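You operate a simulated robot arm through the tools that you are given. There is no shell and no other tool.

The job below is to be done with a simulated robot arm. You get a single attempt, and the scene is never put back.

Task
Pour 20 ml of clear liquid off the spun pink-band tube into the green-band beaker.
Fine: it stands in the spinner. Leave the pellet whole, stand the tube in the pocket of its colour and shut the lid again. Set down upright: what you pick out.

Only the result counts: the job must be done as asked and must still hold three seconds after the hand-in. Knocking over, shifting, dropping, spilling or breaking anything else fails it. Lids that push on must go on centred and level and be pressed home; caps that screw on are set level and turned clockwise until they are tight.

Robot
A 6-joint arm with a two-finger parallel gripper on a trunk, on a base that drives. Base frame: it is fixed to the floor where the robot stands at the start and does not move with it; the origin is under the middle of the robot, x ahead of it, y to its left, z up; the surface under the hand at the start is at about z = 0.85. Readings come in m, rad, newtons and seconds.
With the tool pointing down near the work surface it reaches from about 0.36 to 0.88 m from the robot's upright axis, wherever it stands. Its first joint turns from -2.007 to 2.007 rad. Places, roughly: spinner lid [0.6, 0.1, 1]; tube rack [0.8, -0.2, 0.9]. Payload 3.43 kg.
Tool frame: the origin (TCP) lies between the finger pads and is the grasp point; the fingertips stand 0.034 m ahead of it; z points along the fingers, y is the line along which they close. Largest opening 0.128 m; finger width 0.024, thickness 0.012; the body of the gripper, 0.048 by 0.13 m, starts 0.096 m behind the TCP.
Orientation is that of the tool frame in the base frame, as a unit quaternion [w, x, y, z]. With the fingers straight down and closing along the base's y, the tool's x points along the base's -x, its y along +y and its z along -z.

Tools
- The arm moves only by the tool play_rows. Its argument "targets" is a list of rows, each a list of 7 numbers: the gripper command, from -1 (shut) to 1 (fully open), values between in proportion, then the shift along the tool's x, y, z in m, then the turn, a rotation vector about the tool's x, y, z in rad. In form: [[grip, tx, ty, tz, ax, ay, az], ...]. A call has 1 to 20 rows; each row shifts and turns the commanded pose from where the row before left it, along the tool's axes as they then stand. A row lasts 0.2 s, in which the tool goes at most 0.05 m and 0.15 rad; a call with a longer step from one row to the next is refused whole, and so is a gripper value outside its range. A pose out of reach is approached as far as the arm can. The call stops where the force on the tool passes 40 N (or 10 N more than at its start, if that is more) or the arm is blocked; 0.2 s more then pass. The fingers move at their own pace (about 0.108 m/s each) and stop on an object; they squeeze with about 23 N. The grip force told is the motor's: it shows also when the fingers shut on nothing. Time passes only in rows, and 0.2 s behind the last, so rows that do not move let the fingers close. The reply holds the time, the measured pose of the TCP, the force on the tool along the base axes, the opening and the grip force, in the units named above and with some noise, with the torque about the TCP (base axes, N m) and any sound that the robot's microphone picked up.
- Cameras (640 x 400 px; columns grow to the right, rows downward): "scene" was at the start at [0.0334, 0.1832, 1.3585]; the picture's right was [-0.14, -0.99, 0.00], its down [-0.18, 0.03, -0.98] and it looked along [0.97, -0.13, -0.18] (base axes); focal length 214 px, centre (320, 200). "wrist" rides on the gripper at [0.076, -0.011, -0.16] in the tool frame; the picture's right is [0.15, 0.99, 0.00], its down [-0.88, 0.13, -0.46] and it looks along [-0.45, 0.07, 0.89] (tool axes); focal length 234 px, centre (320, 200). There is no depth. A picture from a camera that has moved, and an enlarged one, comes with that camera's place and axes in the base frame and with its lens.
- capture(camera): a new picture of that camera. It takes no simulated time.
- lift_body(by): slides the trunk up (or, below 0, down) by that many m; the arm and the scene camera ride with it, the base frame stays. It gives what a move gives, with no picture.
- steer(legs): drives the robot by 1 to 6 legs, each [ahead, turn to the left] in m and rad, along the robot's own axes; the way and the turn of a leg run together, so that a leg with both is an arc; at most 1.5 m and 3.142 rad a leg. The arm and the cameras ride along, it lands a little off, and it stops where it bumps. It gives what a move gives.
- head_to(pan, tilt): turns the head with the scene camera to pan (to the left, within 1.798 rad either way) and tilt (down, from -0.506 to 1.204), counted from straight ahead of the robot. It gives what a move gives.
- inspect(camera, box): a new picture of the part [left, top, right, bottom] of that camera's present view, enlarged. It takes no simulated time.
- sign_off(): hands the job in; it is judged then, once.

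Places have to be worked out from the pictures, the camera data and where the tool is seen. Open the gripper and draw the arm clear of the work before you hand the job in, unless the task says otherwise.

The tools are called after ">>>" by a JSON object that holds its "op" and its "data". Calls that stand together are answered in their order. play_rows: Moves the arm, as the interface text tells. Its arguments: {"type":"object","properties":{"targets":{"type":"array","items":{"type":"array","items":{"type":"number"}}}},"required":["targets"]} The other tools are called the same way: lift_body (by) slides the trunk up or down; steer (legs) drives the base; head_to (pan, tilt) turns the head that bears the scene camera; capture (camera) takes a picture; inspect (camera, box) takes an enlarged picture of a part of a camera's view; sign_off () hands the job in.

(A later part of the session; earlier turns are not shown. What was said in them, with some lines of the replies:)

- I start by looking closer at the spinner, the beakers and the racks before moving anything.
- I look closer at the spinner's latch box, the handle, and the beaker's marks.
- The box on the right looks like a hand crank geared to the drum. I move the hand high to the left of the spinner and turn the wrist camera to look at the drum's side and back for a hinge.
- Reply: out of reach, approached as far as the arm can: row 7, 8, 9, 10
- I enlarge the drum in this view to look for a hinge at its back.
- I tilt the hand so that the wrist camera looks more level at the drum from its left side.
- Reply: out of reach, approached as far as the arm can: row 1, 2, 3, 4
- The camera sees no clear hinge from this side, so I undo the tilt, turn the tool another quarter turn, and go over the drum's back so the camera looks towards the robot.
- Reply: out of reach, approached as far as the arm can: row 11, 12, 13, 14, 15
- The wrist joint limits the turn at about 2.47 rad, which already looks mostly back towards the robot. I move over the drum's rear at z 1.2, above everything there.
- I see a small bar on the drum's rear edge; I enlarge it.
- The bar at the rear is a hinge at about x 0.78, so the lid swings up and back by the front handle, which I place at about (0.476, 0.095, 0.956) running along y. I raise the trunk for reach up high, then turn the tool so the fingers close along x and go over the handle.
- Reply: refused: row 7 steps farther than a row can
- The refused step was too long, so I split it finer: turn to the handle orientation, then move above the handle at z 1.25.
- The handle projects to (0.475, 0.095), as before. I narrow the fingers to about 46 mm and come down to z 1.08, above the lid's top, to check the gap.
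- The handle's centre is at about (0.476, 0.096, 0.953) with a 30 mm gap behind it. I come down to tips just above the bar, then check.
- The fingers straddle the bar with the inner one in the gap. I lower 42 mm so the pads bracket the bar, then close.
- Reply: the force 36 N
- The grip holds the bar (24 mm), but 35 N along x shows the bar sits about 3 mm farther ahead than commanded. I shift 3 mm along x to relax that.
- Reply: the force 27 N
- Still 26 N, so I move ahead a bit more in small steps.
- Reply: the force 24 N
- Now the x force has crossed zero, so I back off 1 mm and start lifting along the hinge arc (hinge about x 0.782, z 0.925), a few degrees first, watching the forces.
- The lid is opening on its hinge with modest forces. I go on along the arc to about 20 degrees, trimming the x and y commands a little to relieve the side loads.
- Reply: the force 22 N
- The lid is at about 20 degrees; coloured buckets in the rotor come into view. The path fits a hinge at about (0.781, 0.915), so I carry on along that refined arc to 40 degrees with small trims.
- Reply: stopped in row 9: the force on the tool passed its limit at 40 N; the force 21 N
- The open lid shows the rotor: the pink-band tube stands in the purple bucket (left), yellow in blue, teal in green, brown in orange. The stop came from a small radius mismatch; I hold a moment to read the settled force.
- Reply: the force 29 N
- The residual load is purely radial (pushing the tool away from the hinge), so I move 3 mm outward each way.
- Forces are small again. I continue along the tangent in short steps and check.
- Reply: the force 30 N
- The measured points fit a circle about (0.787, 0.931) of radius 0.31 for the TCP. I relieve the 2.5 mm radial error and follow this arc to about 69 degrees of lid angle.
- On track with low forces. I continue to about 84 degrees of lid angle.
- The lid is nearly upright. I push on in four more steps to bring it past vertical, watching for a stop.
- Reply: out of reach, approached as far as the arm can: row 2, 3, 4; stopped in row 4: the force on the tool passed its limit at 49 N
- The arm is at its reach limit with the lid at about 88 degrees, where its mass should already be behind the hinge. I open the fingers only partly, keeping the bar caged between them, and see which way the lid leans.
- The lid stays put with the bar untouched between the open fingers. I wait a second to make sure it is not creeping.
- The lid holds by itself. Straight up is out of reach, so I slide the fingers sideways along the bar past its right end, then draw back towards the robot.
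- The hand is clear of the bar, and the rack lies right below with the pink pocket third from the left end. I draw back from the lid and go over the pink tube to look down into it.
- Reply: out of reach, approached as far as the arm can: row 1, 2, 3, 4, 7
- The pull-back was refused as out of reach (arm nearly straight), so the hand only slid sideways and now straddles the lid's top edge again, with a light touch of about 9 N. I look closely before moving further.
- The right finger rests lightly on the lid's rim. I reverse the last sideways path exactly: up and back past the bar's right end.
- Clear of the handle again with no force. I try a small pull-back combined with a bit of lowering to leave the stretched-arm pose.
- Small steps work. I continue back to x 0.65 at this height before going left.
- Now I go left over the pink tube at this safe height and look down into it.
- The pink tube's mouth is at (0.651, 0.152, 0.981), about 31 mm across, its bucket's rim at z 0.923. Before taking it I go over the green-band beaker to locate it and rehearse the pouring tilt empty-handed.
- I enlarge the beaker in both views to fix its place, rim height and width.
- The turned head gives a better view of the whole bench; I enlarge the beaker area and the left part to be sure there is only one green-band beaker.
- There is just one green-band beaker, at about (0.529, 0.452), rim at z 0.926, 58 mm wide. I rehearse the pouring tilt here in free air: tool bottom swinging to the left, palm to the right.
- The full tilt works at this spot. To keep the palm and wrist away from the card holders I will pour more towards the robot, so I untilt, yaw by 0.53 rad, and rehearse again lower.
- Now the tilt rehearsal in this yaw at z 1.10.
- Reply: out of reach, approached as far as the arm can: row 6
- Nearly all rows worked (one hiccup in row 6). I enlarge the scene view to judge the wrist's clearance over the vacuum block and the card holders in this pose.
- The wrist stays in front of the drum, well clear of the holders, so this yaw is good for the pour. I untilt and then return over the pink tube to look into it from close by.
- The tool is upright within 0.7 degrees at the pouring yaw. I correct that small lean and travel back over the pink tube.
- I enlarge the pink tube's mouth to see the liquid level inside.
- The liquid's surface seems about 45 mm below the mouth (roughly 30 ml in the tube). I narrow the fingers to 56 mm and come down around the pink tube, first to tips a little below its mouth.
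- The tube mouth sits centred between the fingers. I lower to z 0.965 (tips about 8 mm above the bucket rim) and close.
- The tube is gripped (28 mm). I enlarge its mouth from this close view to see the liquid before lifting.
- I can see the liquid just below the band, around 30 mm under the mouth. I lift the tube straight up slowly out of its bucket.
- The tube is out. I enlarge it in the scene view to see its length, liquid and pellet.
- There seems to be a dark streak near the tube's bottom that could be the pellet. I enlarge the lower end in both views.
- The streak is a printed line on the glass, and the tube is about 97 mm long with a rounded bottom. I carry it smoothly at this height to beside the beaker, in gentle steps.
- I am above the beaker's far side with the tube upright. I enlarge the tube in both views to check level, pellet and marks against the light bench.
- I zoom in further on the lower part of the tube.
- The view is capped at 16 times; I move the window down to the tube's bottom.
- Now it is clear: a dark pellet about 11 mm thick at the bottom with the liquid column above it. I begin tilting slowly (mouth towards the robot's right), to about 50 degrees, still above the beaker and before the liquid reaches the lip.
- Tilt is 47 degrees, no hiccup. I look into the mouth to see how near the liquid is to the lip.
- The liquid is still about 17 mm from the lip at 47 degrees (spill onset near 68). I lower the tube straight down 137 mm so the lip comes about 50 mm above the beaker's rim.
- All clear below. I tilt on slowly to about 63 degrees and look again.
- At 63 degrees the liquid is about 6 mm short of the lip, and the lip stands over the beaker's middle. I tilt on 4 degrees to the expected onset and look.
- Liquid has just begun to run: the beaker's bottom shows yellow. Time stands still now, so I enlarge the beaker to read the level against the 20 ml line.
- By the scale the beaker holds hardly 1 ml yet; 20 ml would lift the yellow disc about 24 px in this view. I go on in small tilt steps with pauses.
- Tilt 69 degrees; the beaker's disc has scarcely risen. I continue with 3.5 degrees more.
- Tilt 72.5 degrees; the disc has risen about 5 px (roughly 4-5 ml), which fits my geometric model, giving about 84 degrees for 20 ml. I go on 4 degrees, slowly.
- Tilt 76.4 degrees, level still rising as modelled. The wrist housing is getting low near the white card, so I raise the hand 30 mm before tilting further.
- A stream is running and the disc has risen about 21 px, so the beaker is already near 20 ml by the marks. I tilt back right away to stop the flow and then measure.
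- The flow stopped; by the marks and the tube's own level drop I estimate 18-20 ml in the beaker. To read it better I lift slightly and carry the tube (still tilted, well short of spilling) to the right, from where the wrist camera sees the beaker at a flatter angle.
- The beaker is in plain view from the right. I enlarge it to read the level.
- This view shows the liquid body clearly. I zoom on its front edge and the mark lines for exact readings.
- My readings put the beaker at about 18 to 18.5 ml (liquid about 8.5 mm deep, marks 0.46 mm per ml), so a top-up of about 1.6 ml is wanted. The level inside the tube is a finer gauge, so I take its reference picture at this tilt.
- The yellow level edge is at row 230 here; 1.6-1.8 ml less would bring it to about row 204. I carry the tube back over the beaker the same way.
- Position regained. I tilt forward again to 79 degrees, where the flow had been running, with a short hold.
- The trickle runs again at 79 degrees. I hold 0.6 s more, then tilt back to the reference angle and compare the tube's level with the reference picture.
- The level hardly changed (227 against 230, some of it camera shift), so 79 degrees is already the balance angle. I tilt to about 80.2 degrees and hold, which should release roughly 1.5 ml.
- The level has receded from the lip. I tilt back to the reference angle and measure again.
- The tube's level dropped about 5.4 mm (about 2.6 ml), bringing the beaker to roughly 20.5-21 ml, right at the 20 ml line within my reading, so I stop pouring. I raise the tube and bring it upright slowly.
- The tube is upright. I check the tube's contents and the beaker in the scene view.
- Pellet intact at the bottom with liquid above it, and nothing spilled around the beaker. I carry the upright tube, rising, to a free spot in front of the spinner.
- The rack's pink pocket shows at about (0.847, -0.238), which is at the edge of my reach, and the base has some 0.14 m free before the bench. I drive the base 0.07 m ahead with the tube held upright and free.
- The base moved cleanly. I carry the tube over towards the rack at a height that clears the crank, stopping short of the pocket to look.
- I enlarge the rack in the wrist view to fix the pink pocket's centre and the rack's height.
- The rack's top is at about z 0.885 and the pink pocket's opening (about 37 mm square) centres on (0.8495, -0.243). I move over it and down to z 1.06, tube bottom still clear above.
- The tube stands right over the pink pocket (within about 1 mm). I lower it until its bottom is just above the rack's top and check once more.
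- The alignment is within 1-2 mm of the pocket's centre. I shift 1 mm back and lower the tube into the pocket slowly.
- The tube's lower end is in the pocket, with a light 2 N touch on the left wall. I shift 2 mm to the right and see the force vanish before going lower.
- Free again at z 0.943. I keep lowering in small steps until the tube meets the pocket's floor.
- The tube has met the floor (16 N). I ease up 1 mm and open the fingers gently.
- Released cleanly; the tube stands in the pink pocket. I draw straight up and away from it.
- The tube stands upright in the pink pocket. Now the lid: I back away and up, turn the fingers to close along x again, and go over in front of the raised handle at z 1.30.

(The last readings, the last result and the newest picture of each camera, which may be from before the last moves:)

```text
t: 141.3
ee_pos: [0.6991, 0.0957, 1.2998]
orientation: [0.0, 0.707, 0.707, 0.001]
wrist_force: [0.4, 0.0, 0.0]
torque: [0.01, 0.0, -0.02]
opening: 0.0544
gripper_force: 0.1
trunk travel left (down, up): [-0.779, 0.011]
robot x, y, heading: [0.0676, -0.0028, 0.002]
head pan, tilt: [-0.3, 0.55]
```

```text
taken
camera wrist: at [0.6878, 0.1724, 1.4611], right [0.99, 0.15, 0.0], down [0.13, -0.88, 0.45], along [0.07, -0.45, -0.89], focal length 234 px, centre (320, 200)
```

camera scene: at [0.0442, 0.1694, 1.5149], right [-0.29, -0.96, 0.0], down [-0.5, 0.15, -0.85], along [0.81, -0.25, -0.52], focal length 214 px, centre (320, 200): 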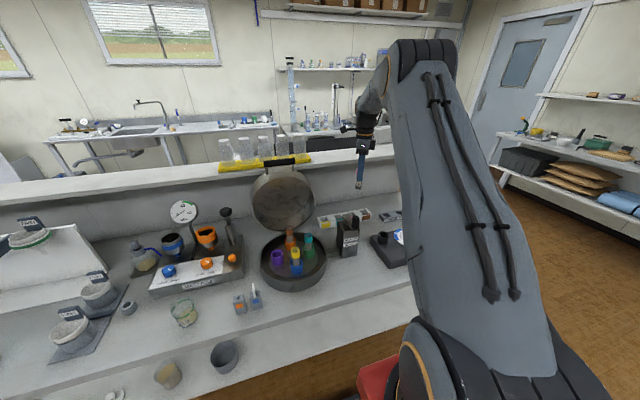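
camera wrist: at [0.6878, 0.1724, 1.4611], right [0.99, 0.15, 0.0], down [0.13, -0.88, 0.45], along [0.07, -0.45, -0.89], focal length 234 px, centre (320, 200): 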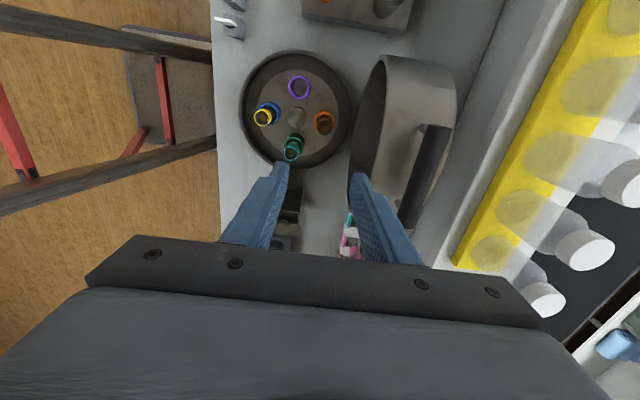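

The raised handle is at about (0.812, 0.10, 1.226). I move over it at this height and look.

>>> {"op": "play_rows", "data": {"targets": [[-0.1, 0, 0.03, 0, 0, 0, 0], [-0.1, 0, 0.03, 0, 0, 0, 0], [-0.1, 0, 0.03, 0, 0, 0, 0], [-0.1, 0, 0.024, 0, 0, 0, 0], [-0.1, 0, 0, 0, 0, 0, 0]]}}

>>> {"op": "capture", "data": {"camera": "wrist"}}

>>> {"op": "inspect", "data": {"camera": "wrist", "box": [220, 80, 420, 280]}}

```text
t: 142.5
ee_pos: [0.8143, 0.0946, 1.3014]
orientation: [-0.001, 0.707, 0.708, 0.0]
wrist_force: [-0.8, -0.3, 0.1]
torque: [-0.01, 0.0, -0.04]
opening: 0.0577
gripper_force: 0.1
trunk travel left (down, up): [-0.779, 0.011]
robot x, y, heading: [0.0725, 0.0015, 0.0]
head pan, tilt: [-0.3, 0.55]
```

```text
taken
camera wrist: at [0.8019, 0.1716, 1.4614], right [0.99, 0.15, 0.0], down [0.13, -0.88, 0.45], along [0.07, -0.45, -0.89], focal length 234 px, centre (320, 200)
```

wrist: 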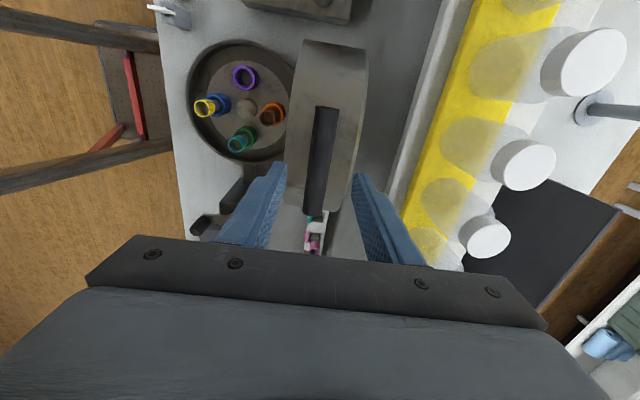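

```text
2.00 times, centred on (320, 180) of wrist
camera zoom: at [0.8019, 0.1716, 1.4614], right [0.99, 0.15, 0.0], down [0.13, -0.88, 0.45], along [0.07, -0.45, -0.89], focal length 468 px, centre (320, 240)
```

zoom: 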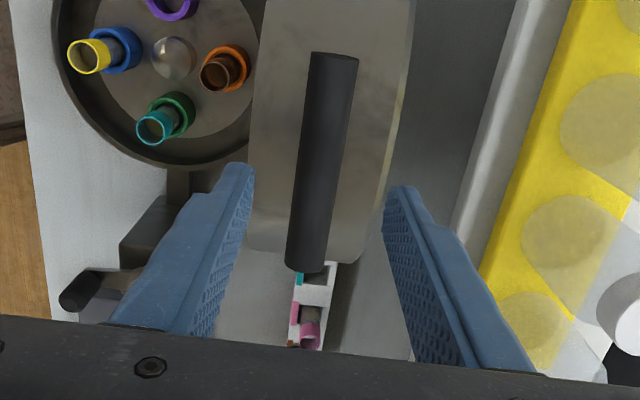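

The bar is centred between the fingers at x 0.814. I descend to z 1.238 and close on it.

>>> {"op": "play_rows", "data": {"targets": [[-0.1, 0.002, 0, 0.02, 0, 0, 0], [-0.2, 0, 0, 0.02, 0, 0, 0], [-0.25, 0, 0, 0.015, 0, 0, 0], [-0.25, 0, 0, 0.008, 0, 0, 0], [-0.25, 0, 0, 0, 0, 0, 0]]}}

>>> {"op": "inspect", "data": {"camera": "wrist", "box": [220, 80, 420, 280]}}

```text
t: 143.7
ee_pos: [0.8135, 0.0983, 1.2379]
orientation: [0.0, 0.708, 0.707, 0.002]
wrist_force: [0.0, 0.3, -0.3]
torque: [0.0, 0.0, -0.02]
opening: 0.0479
gripper_force: 0.0
trunk travel left (down, up): [-0.779, 0.011]
robot x, y, heading: [0.0705, 0.0008, 0.004]
head pan, tilt: [-0.3, 0.55]
```

```text
2.00 times, centred on (320, 180) of wrist
camera zoom: at [0.8016, 0.1739, 1.3988], right [0.99, 0.15, 0.0], down [0.13, -0.88, 0.45], along [0.07, -0.45, -0.89], focal length 468 px, centre (320, 240)
```

zoom: 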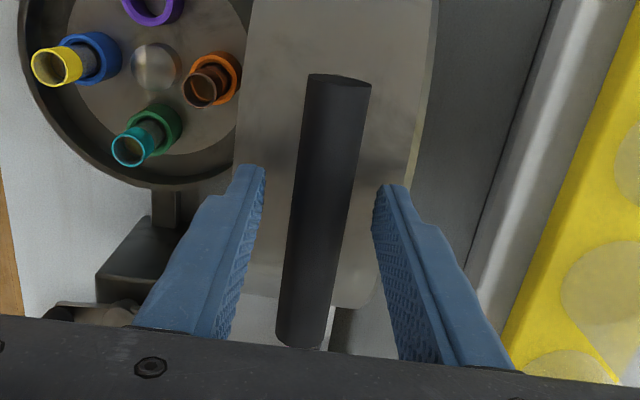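

The bar lies centred between the pads. I close the fingers.

>>> {"op": "play_rows", "data": {"targets": [[-0.5, 0, 0, 0, 0, 0, 0], [-1, 0, 0, 0, 0, 0, 0], [-1, 0, 0, 0, 0, 0, 0]]}}

```text
t: 144.5
ee_pos: [0.8146, 0.098, 1.2382]
orientation: [-0.001, 0.707, 0.707, 0.002]
wrist_force: [-1.3, 0.0, -1.3]
torque: [0.03, 0.04, -0.04]
opening: 0.0238
gripper_force: 45.1
trunk travel left (down, up): [-0.779, 0.011]
robot x, y, heading: [0.0716, -0.0038, 0.006]
head pan, tilt: [-0.3, 0.55]
```

Gripped with no side load. I reverse the opening arc: first ten degrees back.

>>> {"op": "play_rows", "data": {"targets": [[-1, 0, -0.0135, -0.0009, 0, 0, 0], [-1, 0, -0.0135, -0.0003, 0, 0, 0], [-1, 0, -0.0135, 0.0003, 0, 0, 0], [-1, 0, -0.0135, 0.0009, 0, 0, 0], [-1, 0, 0, 0, 0, 0, 0]]}}

```text
t: 145.7
ee_pos: [0.7588, 0.0969, 1.2381]
orientation: [0.0, 0.707, 0.707, 0.001]
wrist_force: [0.9, -3.8, 11.3]
torque: [-0.08, -0.32, 0.01]
opening: 0.0237
gripper_force: 44.8
trunk travel left (down, up): [-0.779, 0.011]
robot x, y, heading: [0.0692, 0.0024, 0.002]
head pan, tilt: [-0.3, 0.55]
```

On the arc, with a small radial load of 11 N. I trim 1 mm outward and continue 15 degrees.

>>> {"op": "play_rows", "data": {"targets": [[-1, 0, -0.0134, 0.0002, 0, 0, 0], [-1, 0, -0.0133, 0.0023, 0, 0, 0], [-1, 0, -0.0133, 0.0023, 0, 0, 0], [-1, 0, -0.0131, 0.0035, 0, 0, 0], [-1, 0, -0.013, 0.0037, 0, 0, 0], [-1, 0, -0.0128, 0.0045, 0, 0, 0], [-1, 0, 0, 0, 0, 0, 0]]}}

```text
t: 147.3
ee_pos: [0.6805, 0.0986, 1.2205]
orientation: [-0.001, 0.707, 0.707, 0.0]
wrist_force: [2.0, -7.5, 0.6]
torque: [-0.29, -0.29, -0.05]
opening: 0.0236
gripper_force: 45.0
trunk travel left (down, up): [-0.779, 0.011]
robot x, y, heading: [0.0708, 0.0011, 0.004]
head pan, tilt: [-0.3, 0.55]
```

Tracking well. I go on from 70 to 50 degrees on the arc with a slight y trim.

>>> {"op": "play_rows", "data": {"targets": [[-1, -0.0008, -0.0126, 0.0047, 0, 0, 0], [-1, 0, -0.0123, 0.0056, 0, 0, 0], [-1, 0, -0.0121, 0.0058, 0, 0, 0], [-1, 0, -0.0118, 0.0067, 0, 0, 0], [-1, 0, -0.01165, 0.0068, 0, 0, 0], [-1, 0, -0.0111, 0.0077, 0, 0, 0], [-1, 0, -0.0109, 0.0078, 0, 0, 0], [-1, 0, -0.0105, 0.0086, 0, 0, 0], [-1, 0, 0, 0, 0, 0, 0]]}}

```text
t: 149.3
ee_pos: [0.5887, 0.0982, 1.1673]
orientation: [0.0, 0.707, 0.707, 0.001]
wrist_force: [0.7, 5.7, 2.8]
torque: [0.45, -0.54, -0.06]
opening: 0.0234
gripper_force: 45.2
trunk travel left (down, up): [-0.779, 0.011]
robot x, y, heading: [0.0686, 0.0001, 0.002]
head pan, tilt: [-0.3, 0.55]
```

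Still on the arc with small forces. Next from 50 to 30 degrees.

>>> {"op": "play_rows", "data": {"targets": [[-1, 0.0004, -0.0102, 0.0088, 0, 0, 0], [-1, 0, -0.0097, 0.0095, 0, 0, 0], [-1, 0, -0.0095, 0.0097, 0, 0, 0], [-1, 0, -0.0088, 0.0102, 0, 0, 0], [-1, 0, -0.0086, 0.0105, 0, 0, 0], [-1, 0, -0.0078, 0.0109, 0, 0, 0], [-1, 0, -0.0077, 0.0111, 0, 0, 0], [-1, 0, -0.0068, 0.01165, 0, 0, 0], [-1, 0, 0, 0, 0, 0, 0]]}}

>>> {"op": "capture", "data": {"camera": "scene"}}

```text
t: 151.3
ee_pos: [0.5193, 0.0974, 1.0851]
orientation: [0.0, 0.707, 0.707, 0.001]
wrist_force: [2.6, -3.3, 0.5]
torque: [0.0, -0.41, 0.0]
opening: 0.0234
gripper_force: 44.9
trunk travel left (down, up): [-0.779, 0.011]
robot x, y, heading: [0.0688, 0.001, 0.005]
head pan, tilt: [-0.3, 0.55]
```

```text
taken
camera scene: at [0.0443, 0.1693, 1.5149], right [-0.29, -0.96, 0.0], down [-0.5, 0.15, -0.85], along [0.81, -0.25, -0.52], focal length 214 px, centre (320, 200)
```

scene: 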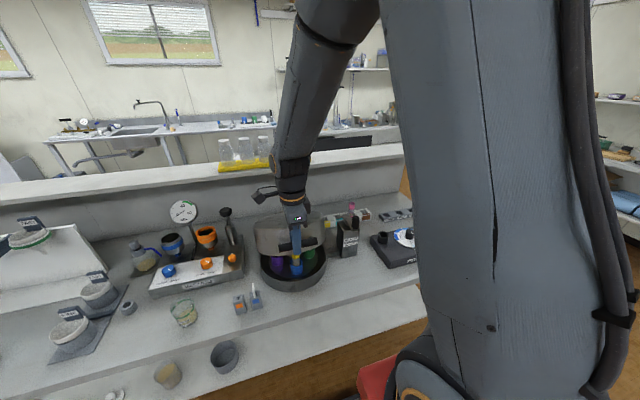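

Lid is well down at 30 degrees. Next to 15 degrees.

>>> {"op": "play_rows", "data": {"targets": [[-1, 0, -0.0067, 0.0118, 0, 0, 0], [-1, 0, -0.0058, 0.0121, 0, 0, 0], [-1, 0, -0.0056, 0.0123, 0, 0, 0], [-1, 0, -0.0047, 0.0126, 0, 0, 0], [-1, 0, -0.0045, 0.0128, 0, 0, 0], [-1, 0, -0.0037, 0.013, 0, 0, 0], [-1, 0, 0, 0, 0, 0, 0]]}}

>>> {"op": "inspect", "data": {"camera": "scene", "box": [240, 195, 360, 305]}}

```text
t: 152.9
ee_pos: [0.4872, 0.0989, 1.0093]
orientation: [-0.001, 0.707, 0.707, 0.001]
wrist_force: [3.6, -11.1, -4.4]
torque: [-0.19, 0.01, 0.01]
opening: 0.0235
gripper_force: 45.0
trunk travel left (down, up): [-0.779, 0.011]
robot x, y, heading: [0.0739, 0.0014, 0.001]
head pan, tilt: [-0.3, 0.55]
```

```text
3.64 times, centred on (300, 250) of scene
camera zoom: at [0.0444, 0.1688, 1.5149], right [-0.29, -0.96, 0.0], down [-0.5, 0.15, -0.85], along [0.81, -0.25, -0.52], focal length 780 px, centre (393, 18)
```

zoom: 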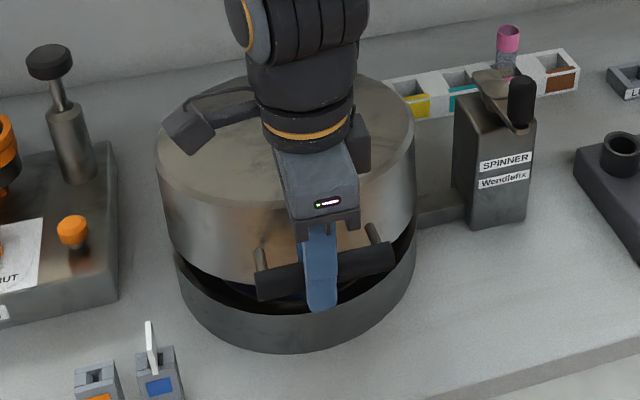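

Nearly shut. I bring it down to the last few millimetres.

>>> {"op": "play_rows", "data": {"targets": [[-1, -0.0012, -0.0032, 0.0131, 0, 0, 0], [-1, 0, -0.0026, 0.0133, 0, 0, 0], [-1, 0, -0.0017, 0.0106, 0, 0, 0], [-1, 0, 0, 0, 0, 0, 0]]}}

>>> {"op": "play_rows", "data": {"targets": [[-1, 0, -0.0005, 0.004, 0, 0, 0], [-1, 0, -0.0004, 0.003, 0, 0, 0], [-1, 0, 0, 0, 0, 0, 0]]}}

>>> {"op": "inspect", "data": {"camera": "scene", "box": [240, 195, 360, 305]}}

```text
t: 153.9
ee_pos: [0.481, 0.0971, 0.9722]
orientation: [0.0, 0.707, 0.707, 0.001]
wrist_force: [-4.5, 18.9, -0.5]
torque: [0.79, -0.08, -0.07]
opening: 0.0235
gripper_force: 44.8
trunk travel left (down, up): [-0.779, 0.011]
robot x, y, heading: [0.0708, 0.0015, 0.006]
head pan, tilt: [-0.3, 0.55]
```

```text
t: 154.7
ee_pos: [0.4802, 0.0983, 0.9673]
orientation: [0.0, 0.707, 0.707, 0.001]
wrist_force: [-9.0, 23.6, 11.7]
torque: [0.36, 0.14, -0.13]
opening: 0.0236
gripper_force: 44.8
trunk travel left (down, up): [-0.779, 0.011]
robot x, y, heading: [0.0714, 0.0012, -0.0]
head pan, tilt: [-0.3, 0.55]
```

```text
3.64 times, centred on (300, 250) of scene
camera zoom: at [0.0433, 0.1708, 1.5148], right [-0.29, -0.96, 0.0], down [-0.5, 0.15, -0.85], along [0.82, -0.25, -0.52], focal length 780 px, centre (393, 18)
```

zoom: 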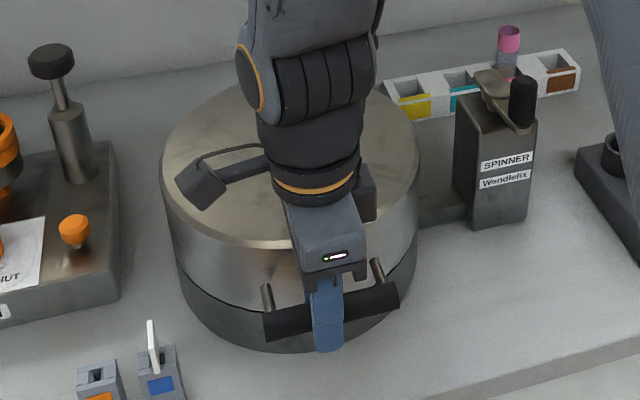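

The seam looks shut. I relieve the sideways load and press down gently to seat the lid.

>>> {"op": "play_rows", "data": {"targets": [[-1, 0.0009, 0, 0, 0, 0, 0], [-1, 0, 0, 0, 0, 0, 0]]}}

>>> {"op": "play_rows", "data": {"targets": [[-1, 0, 0, 0.0012, 0, 0, 0], [-1, 0, 0, 0, 0, 0, 0]]}}

>>> {"op": "inspect", "data": {"camera": "scene", "box": [265, 225, 335, 290]}}

```text
t: 155.3
ee_pos: [0.4793, 0.0979, 0.9661]
orientation: [0.0, 0.706, 0.708, 0.002]
wrist_force: [-7.6, 11.4, 8.7]
torque: [-0.16, 0.07, 0.22]
opening: 0.0235
gripper_force: 45.2
trunk travel left (down, up): [-0.779, 0.011]
robot x, y, heading: [0.069, -0.0044, 0.008]
head pan, tilt: [-0.3, 0.55]
```

```text
t: 155.9
ee_pos: [0.4798, 0.0977, 0.9662]
orientation: [0.001, 0.707, 0.707, 0.001]
wrist_force: [-10.0, 3.4, 33.6]
torque: [-0.27, 0.18, 0.0]
opening: 0.0235
gripper_force: 44.7
trunk travel left (down, up): [-0.779, 0.011]
robot x, y, heading: [0.0662, -0.0025, 0.007]
head pan, tilt: [-0.3, 0.55]
```

```text
6.15 times, centred on (300, 258) of scene
camera zoom: at [0.0427, 0.1696, 1.515], right [-0.29, -0.96, 0.0], down [-0.5, 0.15, -0.85], along [0.82, -0.25, -0.52], focal length 1320 px, centre (443, -154)
```

zoom: 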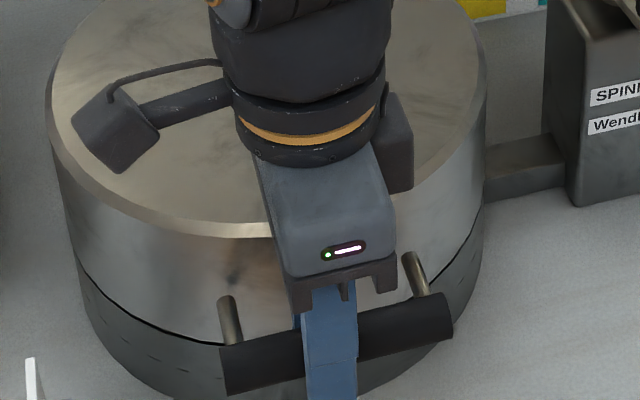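

The handle does not go lower under 34 N: the lid is home at its original height. I ease off, open the fingers just enough for the gap, and rise straight up.

>>> {"op": "play_rows", "data": {"targets": [[-1, 0, -0.0006, -0.0013, 0, 0, 0], [-1, 0, 0, 0, 0, 0, 0], [-0.45, 0, 0, 0, 0, 0, 0], [-0.33, 0, 0, 0, 0, 0, 0], [-0.33, 0, 0, 0, 0, 0, 0], [-0.33, 0, 0, 0, 0, 0, 0]]}}

>>> {"op": "inspect", "data": {"camera": "wrist", "box": [220, 80, 420, 280]}}

```text
t: 157.3
ee_pos: [0.4789, 0.0985, 0.9661]
orientation: [-0.001, 0.707, 0.707, 0.001]
wrist_force: [-5.1, -0.7, -0.9]
torque: [0.02, 0.01, -0.08]
opening: 0.0405
gripper_force: 0.1
trunk travel left (down, up): [-0.779, 0.011]
robot x, y, heading: [0.0682, 0.0018, 0.005]
head pan, tilt: [-0.3, 0.55]
```

```text
2.00 times, centred on (320, 180) of wrist
camera zoom: at [0.4664, 0.1742, 1.1271], right [0.99, 0.15, 0.0], down [0.13, -0.88, 0.45], along [0.07, -0.45, -0.89], focal length 468 px, centre (320, 240)
```

zoom: 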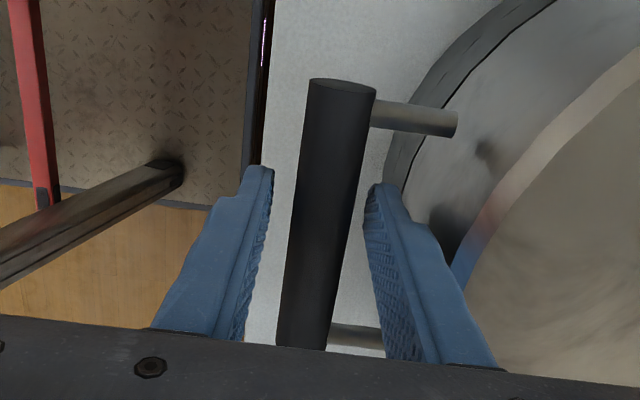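

The inner finger just touches the lid's wall (5 N). I narrow the fingers a little, shift 1.5 mm back, then rise.

>>> {"op": "play_rows", "data": {"targets": [[-0.42, 0, -0.0015, 0, 0, 0, 0], [-0.42, 0, 0, 0, 0, 0, 0], [-0.42, 0, 0, 0, 0, 0, 0]]}}

>>> {"op": "play_rows", "data": {"targets": [[-0.42, 0, 0, -0.01, 0, 0, 0], [-0.42, 0, 0, -0.015, 0, 0, 0], [-0.42, 0, 0, -0.02, 0, 0, 0], [-0.42, 0, 0, -0.03, 0, 0, 0], [-0.42, 0, 0, -0.04, 0, 0, 0], [-0.42, 0, 0, -0.04, 0, 0, 0], [-0.42, 0, 0, -0.04, 0, 0, 0], [-0.42, 0, 0, 0, 0, 0, 0]]}}

>>> {"op": "capture", "data": {"camera": "scene"}}

>>> {"op": "capture", "data": {"camera": "wrist"}}

```text
t: 158.1
ee_pos: [0.4789, 0.0986, 0.9661]
orientation: [0.0, 0.707, 0.707, 0.001]
wrist_force: [0.2, -0.2, -0.3]
torque: [0.04, 0.01, -0.03]
opening: 0.0369
gripper_force: 0.1
trunk travel left (down, up): [-0.779, 0.011]
robot x, y, heading: [0.0684, -0.0011, 0.002]
head pan, tilt: [-0.3, 0.55]
```

```text
t: 159.9
ee_pos: [0.4761, 0.0977, 1.1611]
orientation: [0.0, 0.707, 0.708, 0.002]
wrist_force: [0.6, 0.8, 0.3]
torque: [-0.01, 0.0, 0.03]
opening: 0.0372
gripper_force: 0.0
trunk travel left (down, up): [-0.779, 0.011]
robot x, y, heading: [0.0665, -0.0004, -0.004]
head pan, tilt: [-0.3, 0.55]
```

```text
taken
camera scene: at [0.044, 0.1696, 1.5149], right [-0.29, -0.96, 0.0], down [-0.5, 0.15, -0.85], along [0.81, -0.25, -0.52], focal length 214 px, centre (320, 200)
```

scene: 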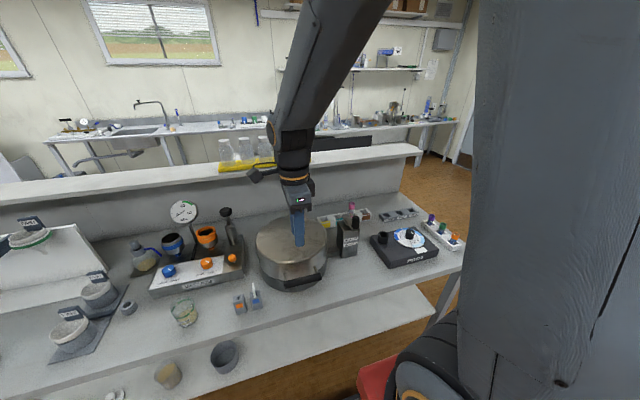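

```text
taken
camera wrist: at [0.4648, 0.1734, 1.3225], right [0.99, 0.15, 0.0], down [0.13, -0.88, 0.45], along [0.07, -0.45, -0.89], focal length 234 px, centre (320, 200)
```

wrist: 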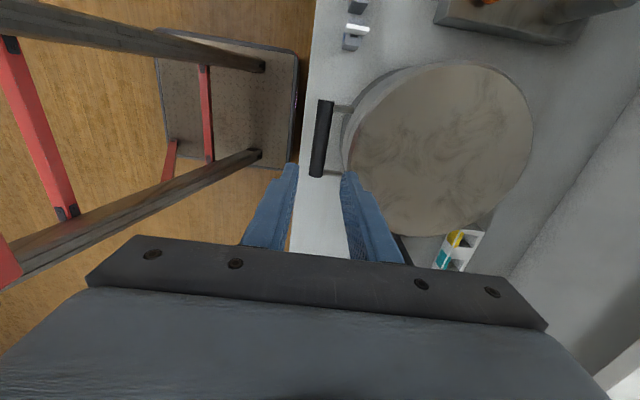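

The lid is shut and the hand is free. For a last check of the amount I take the free wrist camera to the same viewpoint as before to read the beaker.

>>> {"op": "play_rows", "data": {"targets": [[-0.42, 0.0033, 0.039, 0.012, 0, 0, 0], [-0.42, 0.0033, 0.039, 0.012, 0, 0, 0], [-0.42, 0.0033, 0.039, 0.012, 0, 0, 0], [-0.42, 0.0033, 0.039, 0.012, 0, 0, 0], [-0.42, 0, 0, 0, 0, 0, 0.1293], [-0.42, 0, 0, 0, 0, 0, 0.1293], [-0.42, 0, 0, 0, 0, 0, 0.1293], [-0.42, 0, 0, 0, 0, 0, 0.1293], [-0.42, 0, 0, 0, 0, 0.11, 0], [-0.42, 0, 0, 0, 0, 0.11, 0], [-0.42, 0, 0, 0, 0, 0.11, 0], [-0.42, 0, 0, 0, 0, 0.11, 0], [-0.42, 0, 0, 0, 0, 0.11, 0], [-0.42, 0, 0, 0, 0, 0.11, 0], [-0.42, 0, 0, 0, 0, 0.11, 0], [-0.42, 0, 0, 0, 0, 0.11, 0], [-0.42, 0, 0, 0, 0, 0.11, 0], [-0.42, 0, 0, 0, 0, 0.11, 0], [-0.42, 0, 0, 0, 0, 0, 0]]}}

>>> {"op": "capture", "data": {"camera": "wrist"}}

```text
t: 163.9
ee_pos: [0.6331, 0.1105, 1.115]
orientation: [-0.263, 0.737, 0.428, 0.453]
wrist_force: [0.3, -0.4, 0.1]
torque: [0.04, 0.0, 0.02]
opening: 0.0372
gripper_force: 0.0
trunk travel left (down, up): [-0.779, 0.011]
robot x, y, heading: [0.0686, -0.0006, 0.001]
head pan, tilt: [-0.3, 0.55]
```

```text
taken
camera wrist: at [0.5694, 0.0228, 1.254], right [0.89, -0.43, 0.13], down [-0.28, -0.76, -0.58], along [0.35, 0.48, -0.8], focal length 234 px, centre (320, 200)
```

wrist: 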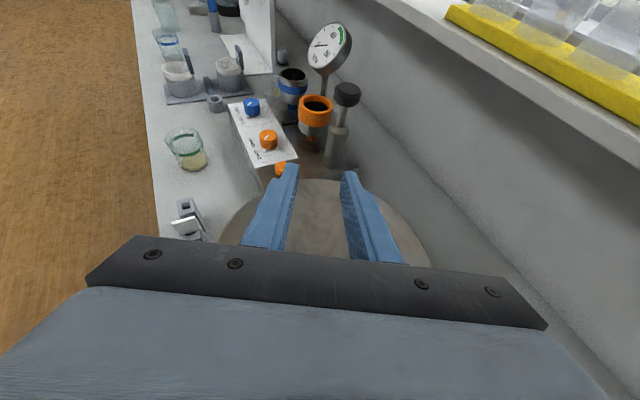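

I enlarge the beaker again from here for the same depth reading as before.

>>> {"op": "inspect", "data": {"camera": "wrist", "box": [168, 145, 208, 170]}}

>>> {"op": "inspect", "data": {"camera": "wrist", "box": [160, 133, 200, 158]}}

>>> {"op": "inspect", "data": {"camera": "wrist", "box": [150, 120, 220, 180]}}

```text
16.00 times, centred on (188, 158) of wrist
camera zoom: at [0.5694, 0.0228, 1.254], right [0.89, -0.43, 0.13], down [-0.28, -0.76, -0.58], along [0.35, 0.48, -0.8], focal length 3747 px, centre (2432, 880)
```

zoom: 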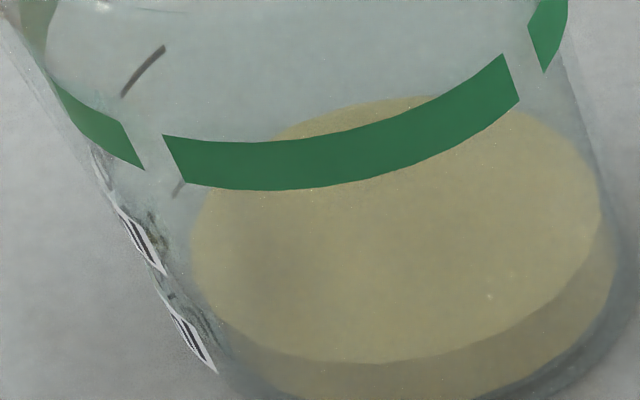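

```text
16.00 times, centred on (180, 146) of wrist
camera zoom: at [0.5694, 0.0228, 1.254], right [0.89, -0.43, 0.13], down [-0.28, -0.76, -0.58], along [0.35, 0.48, -0.8], focal length 3747 px, centre (2560, 1072)
```

zoom: 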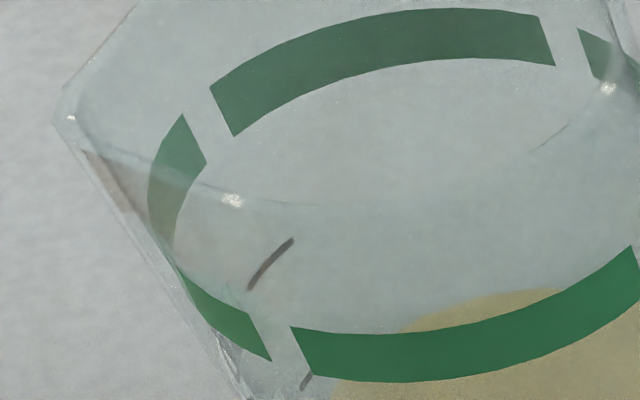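

```text
6.67 times, centred on (185, 150) of wrist
camera zoom: at [0.5694, 0.0228, 1.254], right [0.89, -0.43, 0.13], down [-0.28, -0.76, -0.58], along [0.35, 0.48, -0.8], focal length 1561 px, centre (1220, 533)
```

zoom: 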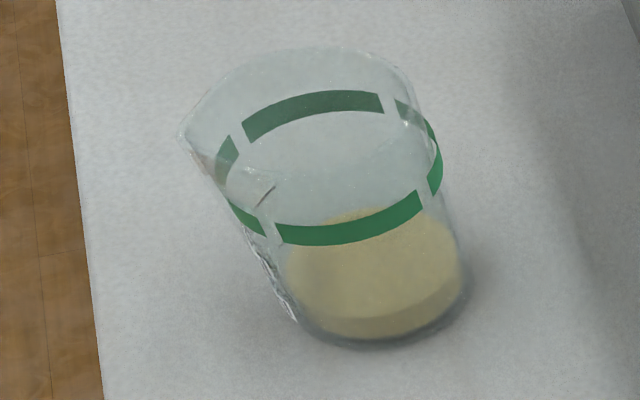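

I shift the window down to see the liquid's bottom edge.

>>> {"op": "inspect", "data": {"camera": "wrist", "box": [170, 152, 210, 177]}}

```text
16.00 times, centred on (190, 164) of wrist
camera zoom: at [0.5694, 0.0228, 1.254], right [0.89, -0.43, 0.13], down [-0.28, -0.76, -0.58], along [0.35, 0.48, -0.8], focal length 3747 px, centre (2400, 768)
```

zoom: 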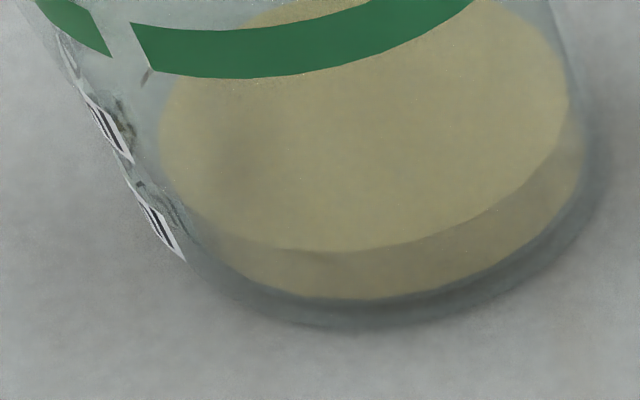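

The level now stands at the 20 ml line within reading error (about 20-21 ml). All that is left is to untilt, open the gripper and draw the arm clear.

>>> {"op": "play_rows", "data": {"targets": [[-0.42, 0, 0, 0, 0, -0.11, 0], [-0.42, 0, 0, 0, 0, -0.11, 0], [-0.42, 0, 0, 0, 0, -0.11, 0], [-0.42, 0, 0, 0, 0, -0.11, 0], [-0.42, 0, 0, 0, 0, -0.11, 0], [-0.42, 0, 0, 0, 0, -0.11, 0], [-0.42, 0, 0, 0, 0, -0.11, 0], [-0.42, 0, 0, 0, 0, -0.11, 0], [-0.42, 0, 0, 0, 0, -0.11, 0], [-0.42, 0, 0, 0, 0, -0.11, 0], [0, 0, 0, -0.04, 0, 0, 0], [0.5, 0, 0, -0.04, 0, 0, 0], [1, -0.02, -0.035, -0.02, 0, 0, 0], [1, -0.02, -0.035, -0.02, 0, 0, 0], [1, -0.02, -0.035, -0.02, 0, 0, 0], [1, -0.02, -0.035, -0.02, 0, 0, 0], [1, 0, 0, 0, 0, 0, 0]]}}

>>> {"op": "head_to", "data": {"pan": -0.1, "tilt": 0.5}}

>>> {"op": "capture", "data": {"camera": "scene"}}

>>> {"op": "capture", "data": {"camera": "wrist"}}

```text
t: 167.5
ee_pos: [0.4718, 0.1106, 1.2739]
orientation: [0.0, 0.864, 0.503, 0.001]
wrist_force: [0.3, 0.1, -0.2]
torque: [-0.01, -0.04, -0.02]
opening: 0.1281
gripper_force: 0.0
trunk travel left (down, up): [-0.779, 0.011]
robot x, y, heading: [0.0687, -0.0008, 0.002]
head pan, tilt: [-0.3, 0.55]
```

```text
t: 168.3
ee_pos: [0.4732, 0.1099, 1.272]
orientation: [-0.001, 0.864, 0.503, 0.002]
wrist_force: [0.1, 0.3, 0.5]
torque: [0.04, -0.03, 0.03]
opening: 0.128
gripper_force: 0.1
trunk travel left (down, up): [-0.779, 0.011]
robot x, y, heading: [0.0684, 0.0009, 0.006]
head pan, tilt: [-0.099, 0.499]
```

```text
taken
camera scene: at [0.0488, 0.1871, 1.5194], right [-0.1, -1.0, 0.0], down [-0.48, 0.05, -0.88], along [0.87, -0.09, -0.48], focal length 214 px, centre (320, 200)
```

scene: 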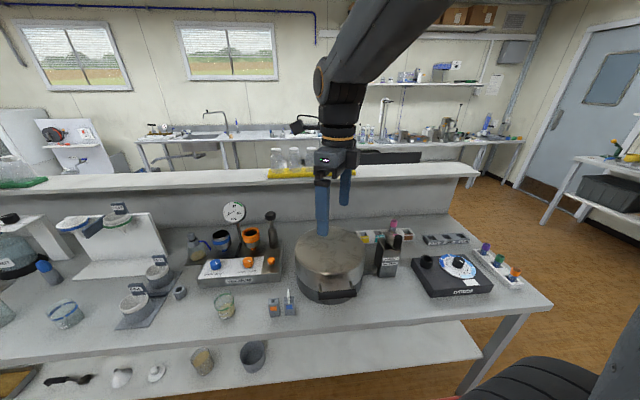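

```text
taken
camera wrist: at [0.4995, 0.1819, 1.4336], right [0.93, -0.36, 0.0], down [-0.32, -0.83, 0.45], along [-0.16, -0.42, -0.89], focal length 234 px, centre (320, 200)
```

wrist: 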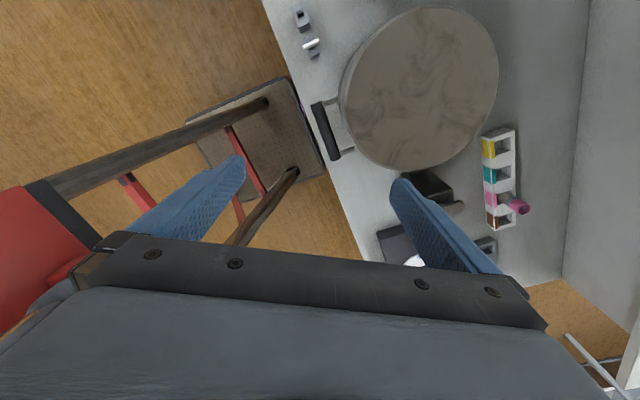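

Everything looks in place; I enlarge the lid seam, the tube in the rack and the beaker for a final check.

>>> {"op": "inspect", "data": {"camera": "scene", "box": [280, 215, 420, 310]}}

>>> {"op": "inspect", "data": {"camera": "wrist", "box": [460, 110, 560, 250]}}

>>> {"op": "inspect", "data": {"camera": "scene", "box": [205, 290, 245, 325]}}

```text
4.21 times, centred on (350, 262) of scene
camera zoom: at [0.0488, 0.1871, 1.5194], right [-0.1, -1.0, 0.0], down [-0.48, 0.05, -0.88], along [0.87, -0.09, -0.48], focal length 903 px, centre (194, -63)
```

zoom: 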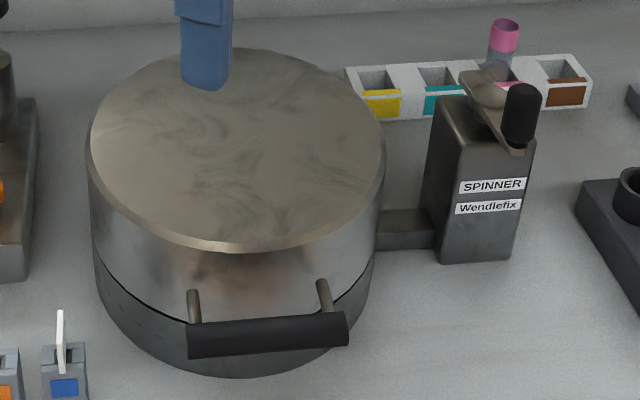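

```text
2.86 times, centred on (510, 180) of wrist
camera zoom: at [0.4995, 0.1819, 1.4336], right [0.93, -0.36, 0.0], down [-0.32, -0.83, 0.45], along [-0.16, -0.42, -0.89], focal length 669 px, centre (-223, 257)
```

zoom: 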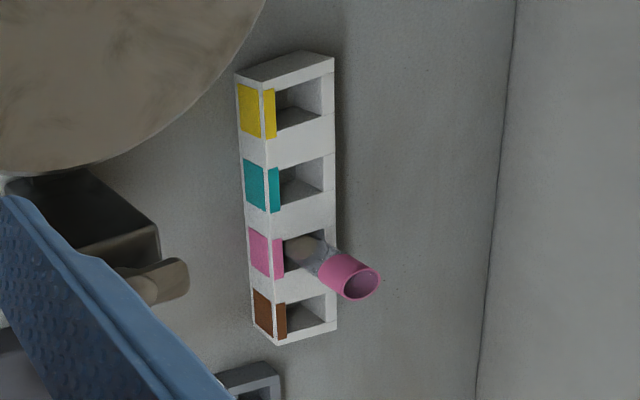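

```text
11.43 times, centred on (225, 308) of scene
camera zoom: at [0.0488, 0.1871, 1.5194], right [-0.1, -1.0, 0.0], down [-0.48, 0.05, -0.88], along [0.87, -0.09, -0.48], focal length 2451 px, centre (1406, -1029)
```

zoom: 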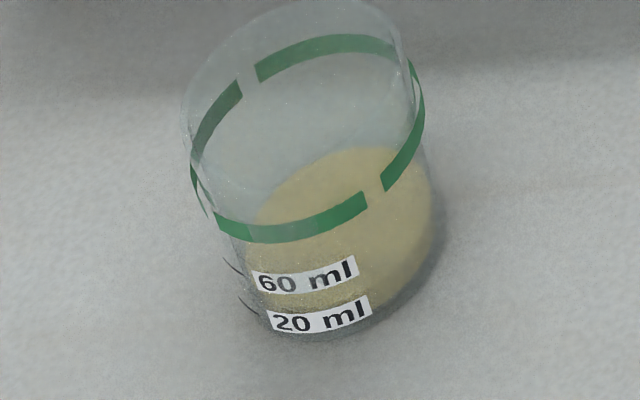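

The lid is shut on an even seam, the pink-band tube stands upright in the pink pocket, the beaker holds the liquid at its 20 ml line, and the arm is clear with the gripper open. I hand the job in.

>>> {"op": "sign_off", "data": {}}

```text
The job is handed in.
```

The job is done and handed in; I don't know yet how it was judged. The one uncertain figure is the volume: my readings put the beaker at about 20 to 21 ml, and I could not read it more closely than about 1 ml.

- **Pour:** I poured clear liquid from the pink-band tube into the green-band beaker in stages, ending at the 20 ml line. I saw no spill around the beaker. After the first stage I judged it about 1.6 ml short. The top-up came out nearer 2.6 ml, so any error is probably on the high side.
- **Pellet:** When I last looked, with the tube upright after pouring, the pellet was whole at the bottom with liquid still above it.
- **Tube:** It stands upright in the pink pocket of the rack.
- **Spinner lid:** It is shut, with an even seam. It would go no lower when I pressed the handle, which sits at the height it started from.
- **Robot:** I drove the base about 7 cm towards the bench to reach the rack. The gripper is open and the arm is clear of the work.
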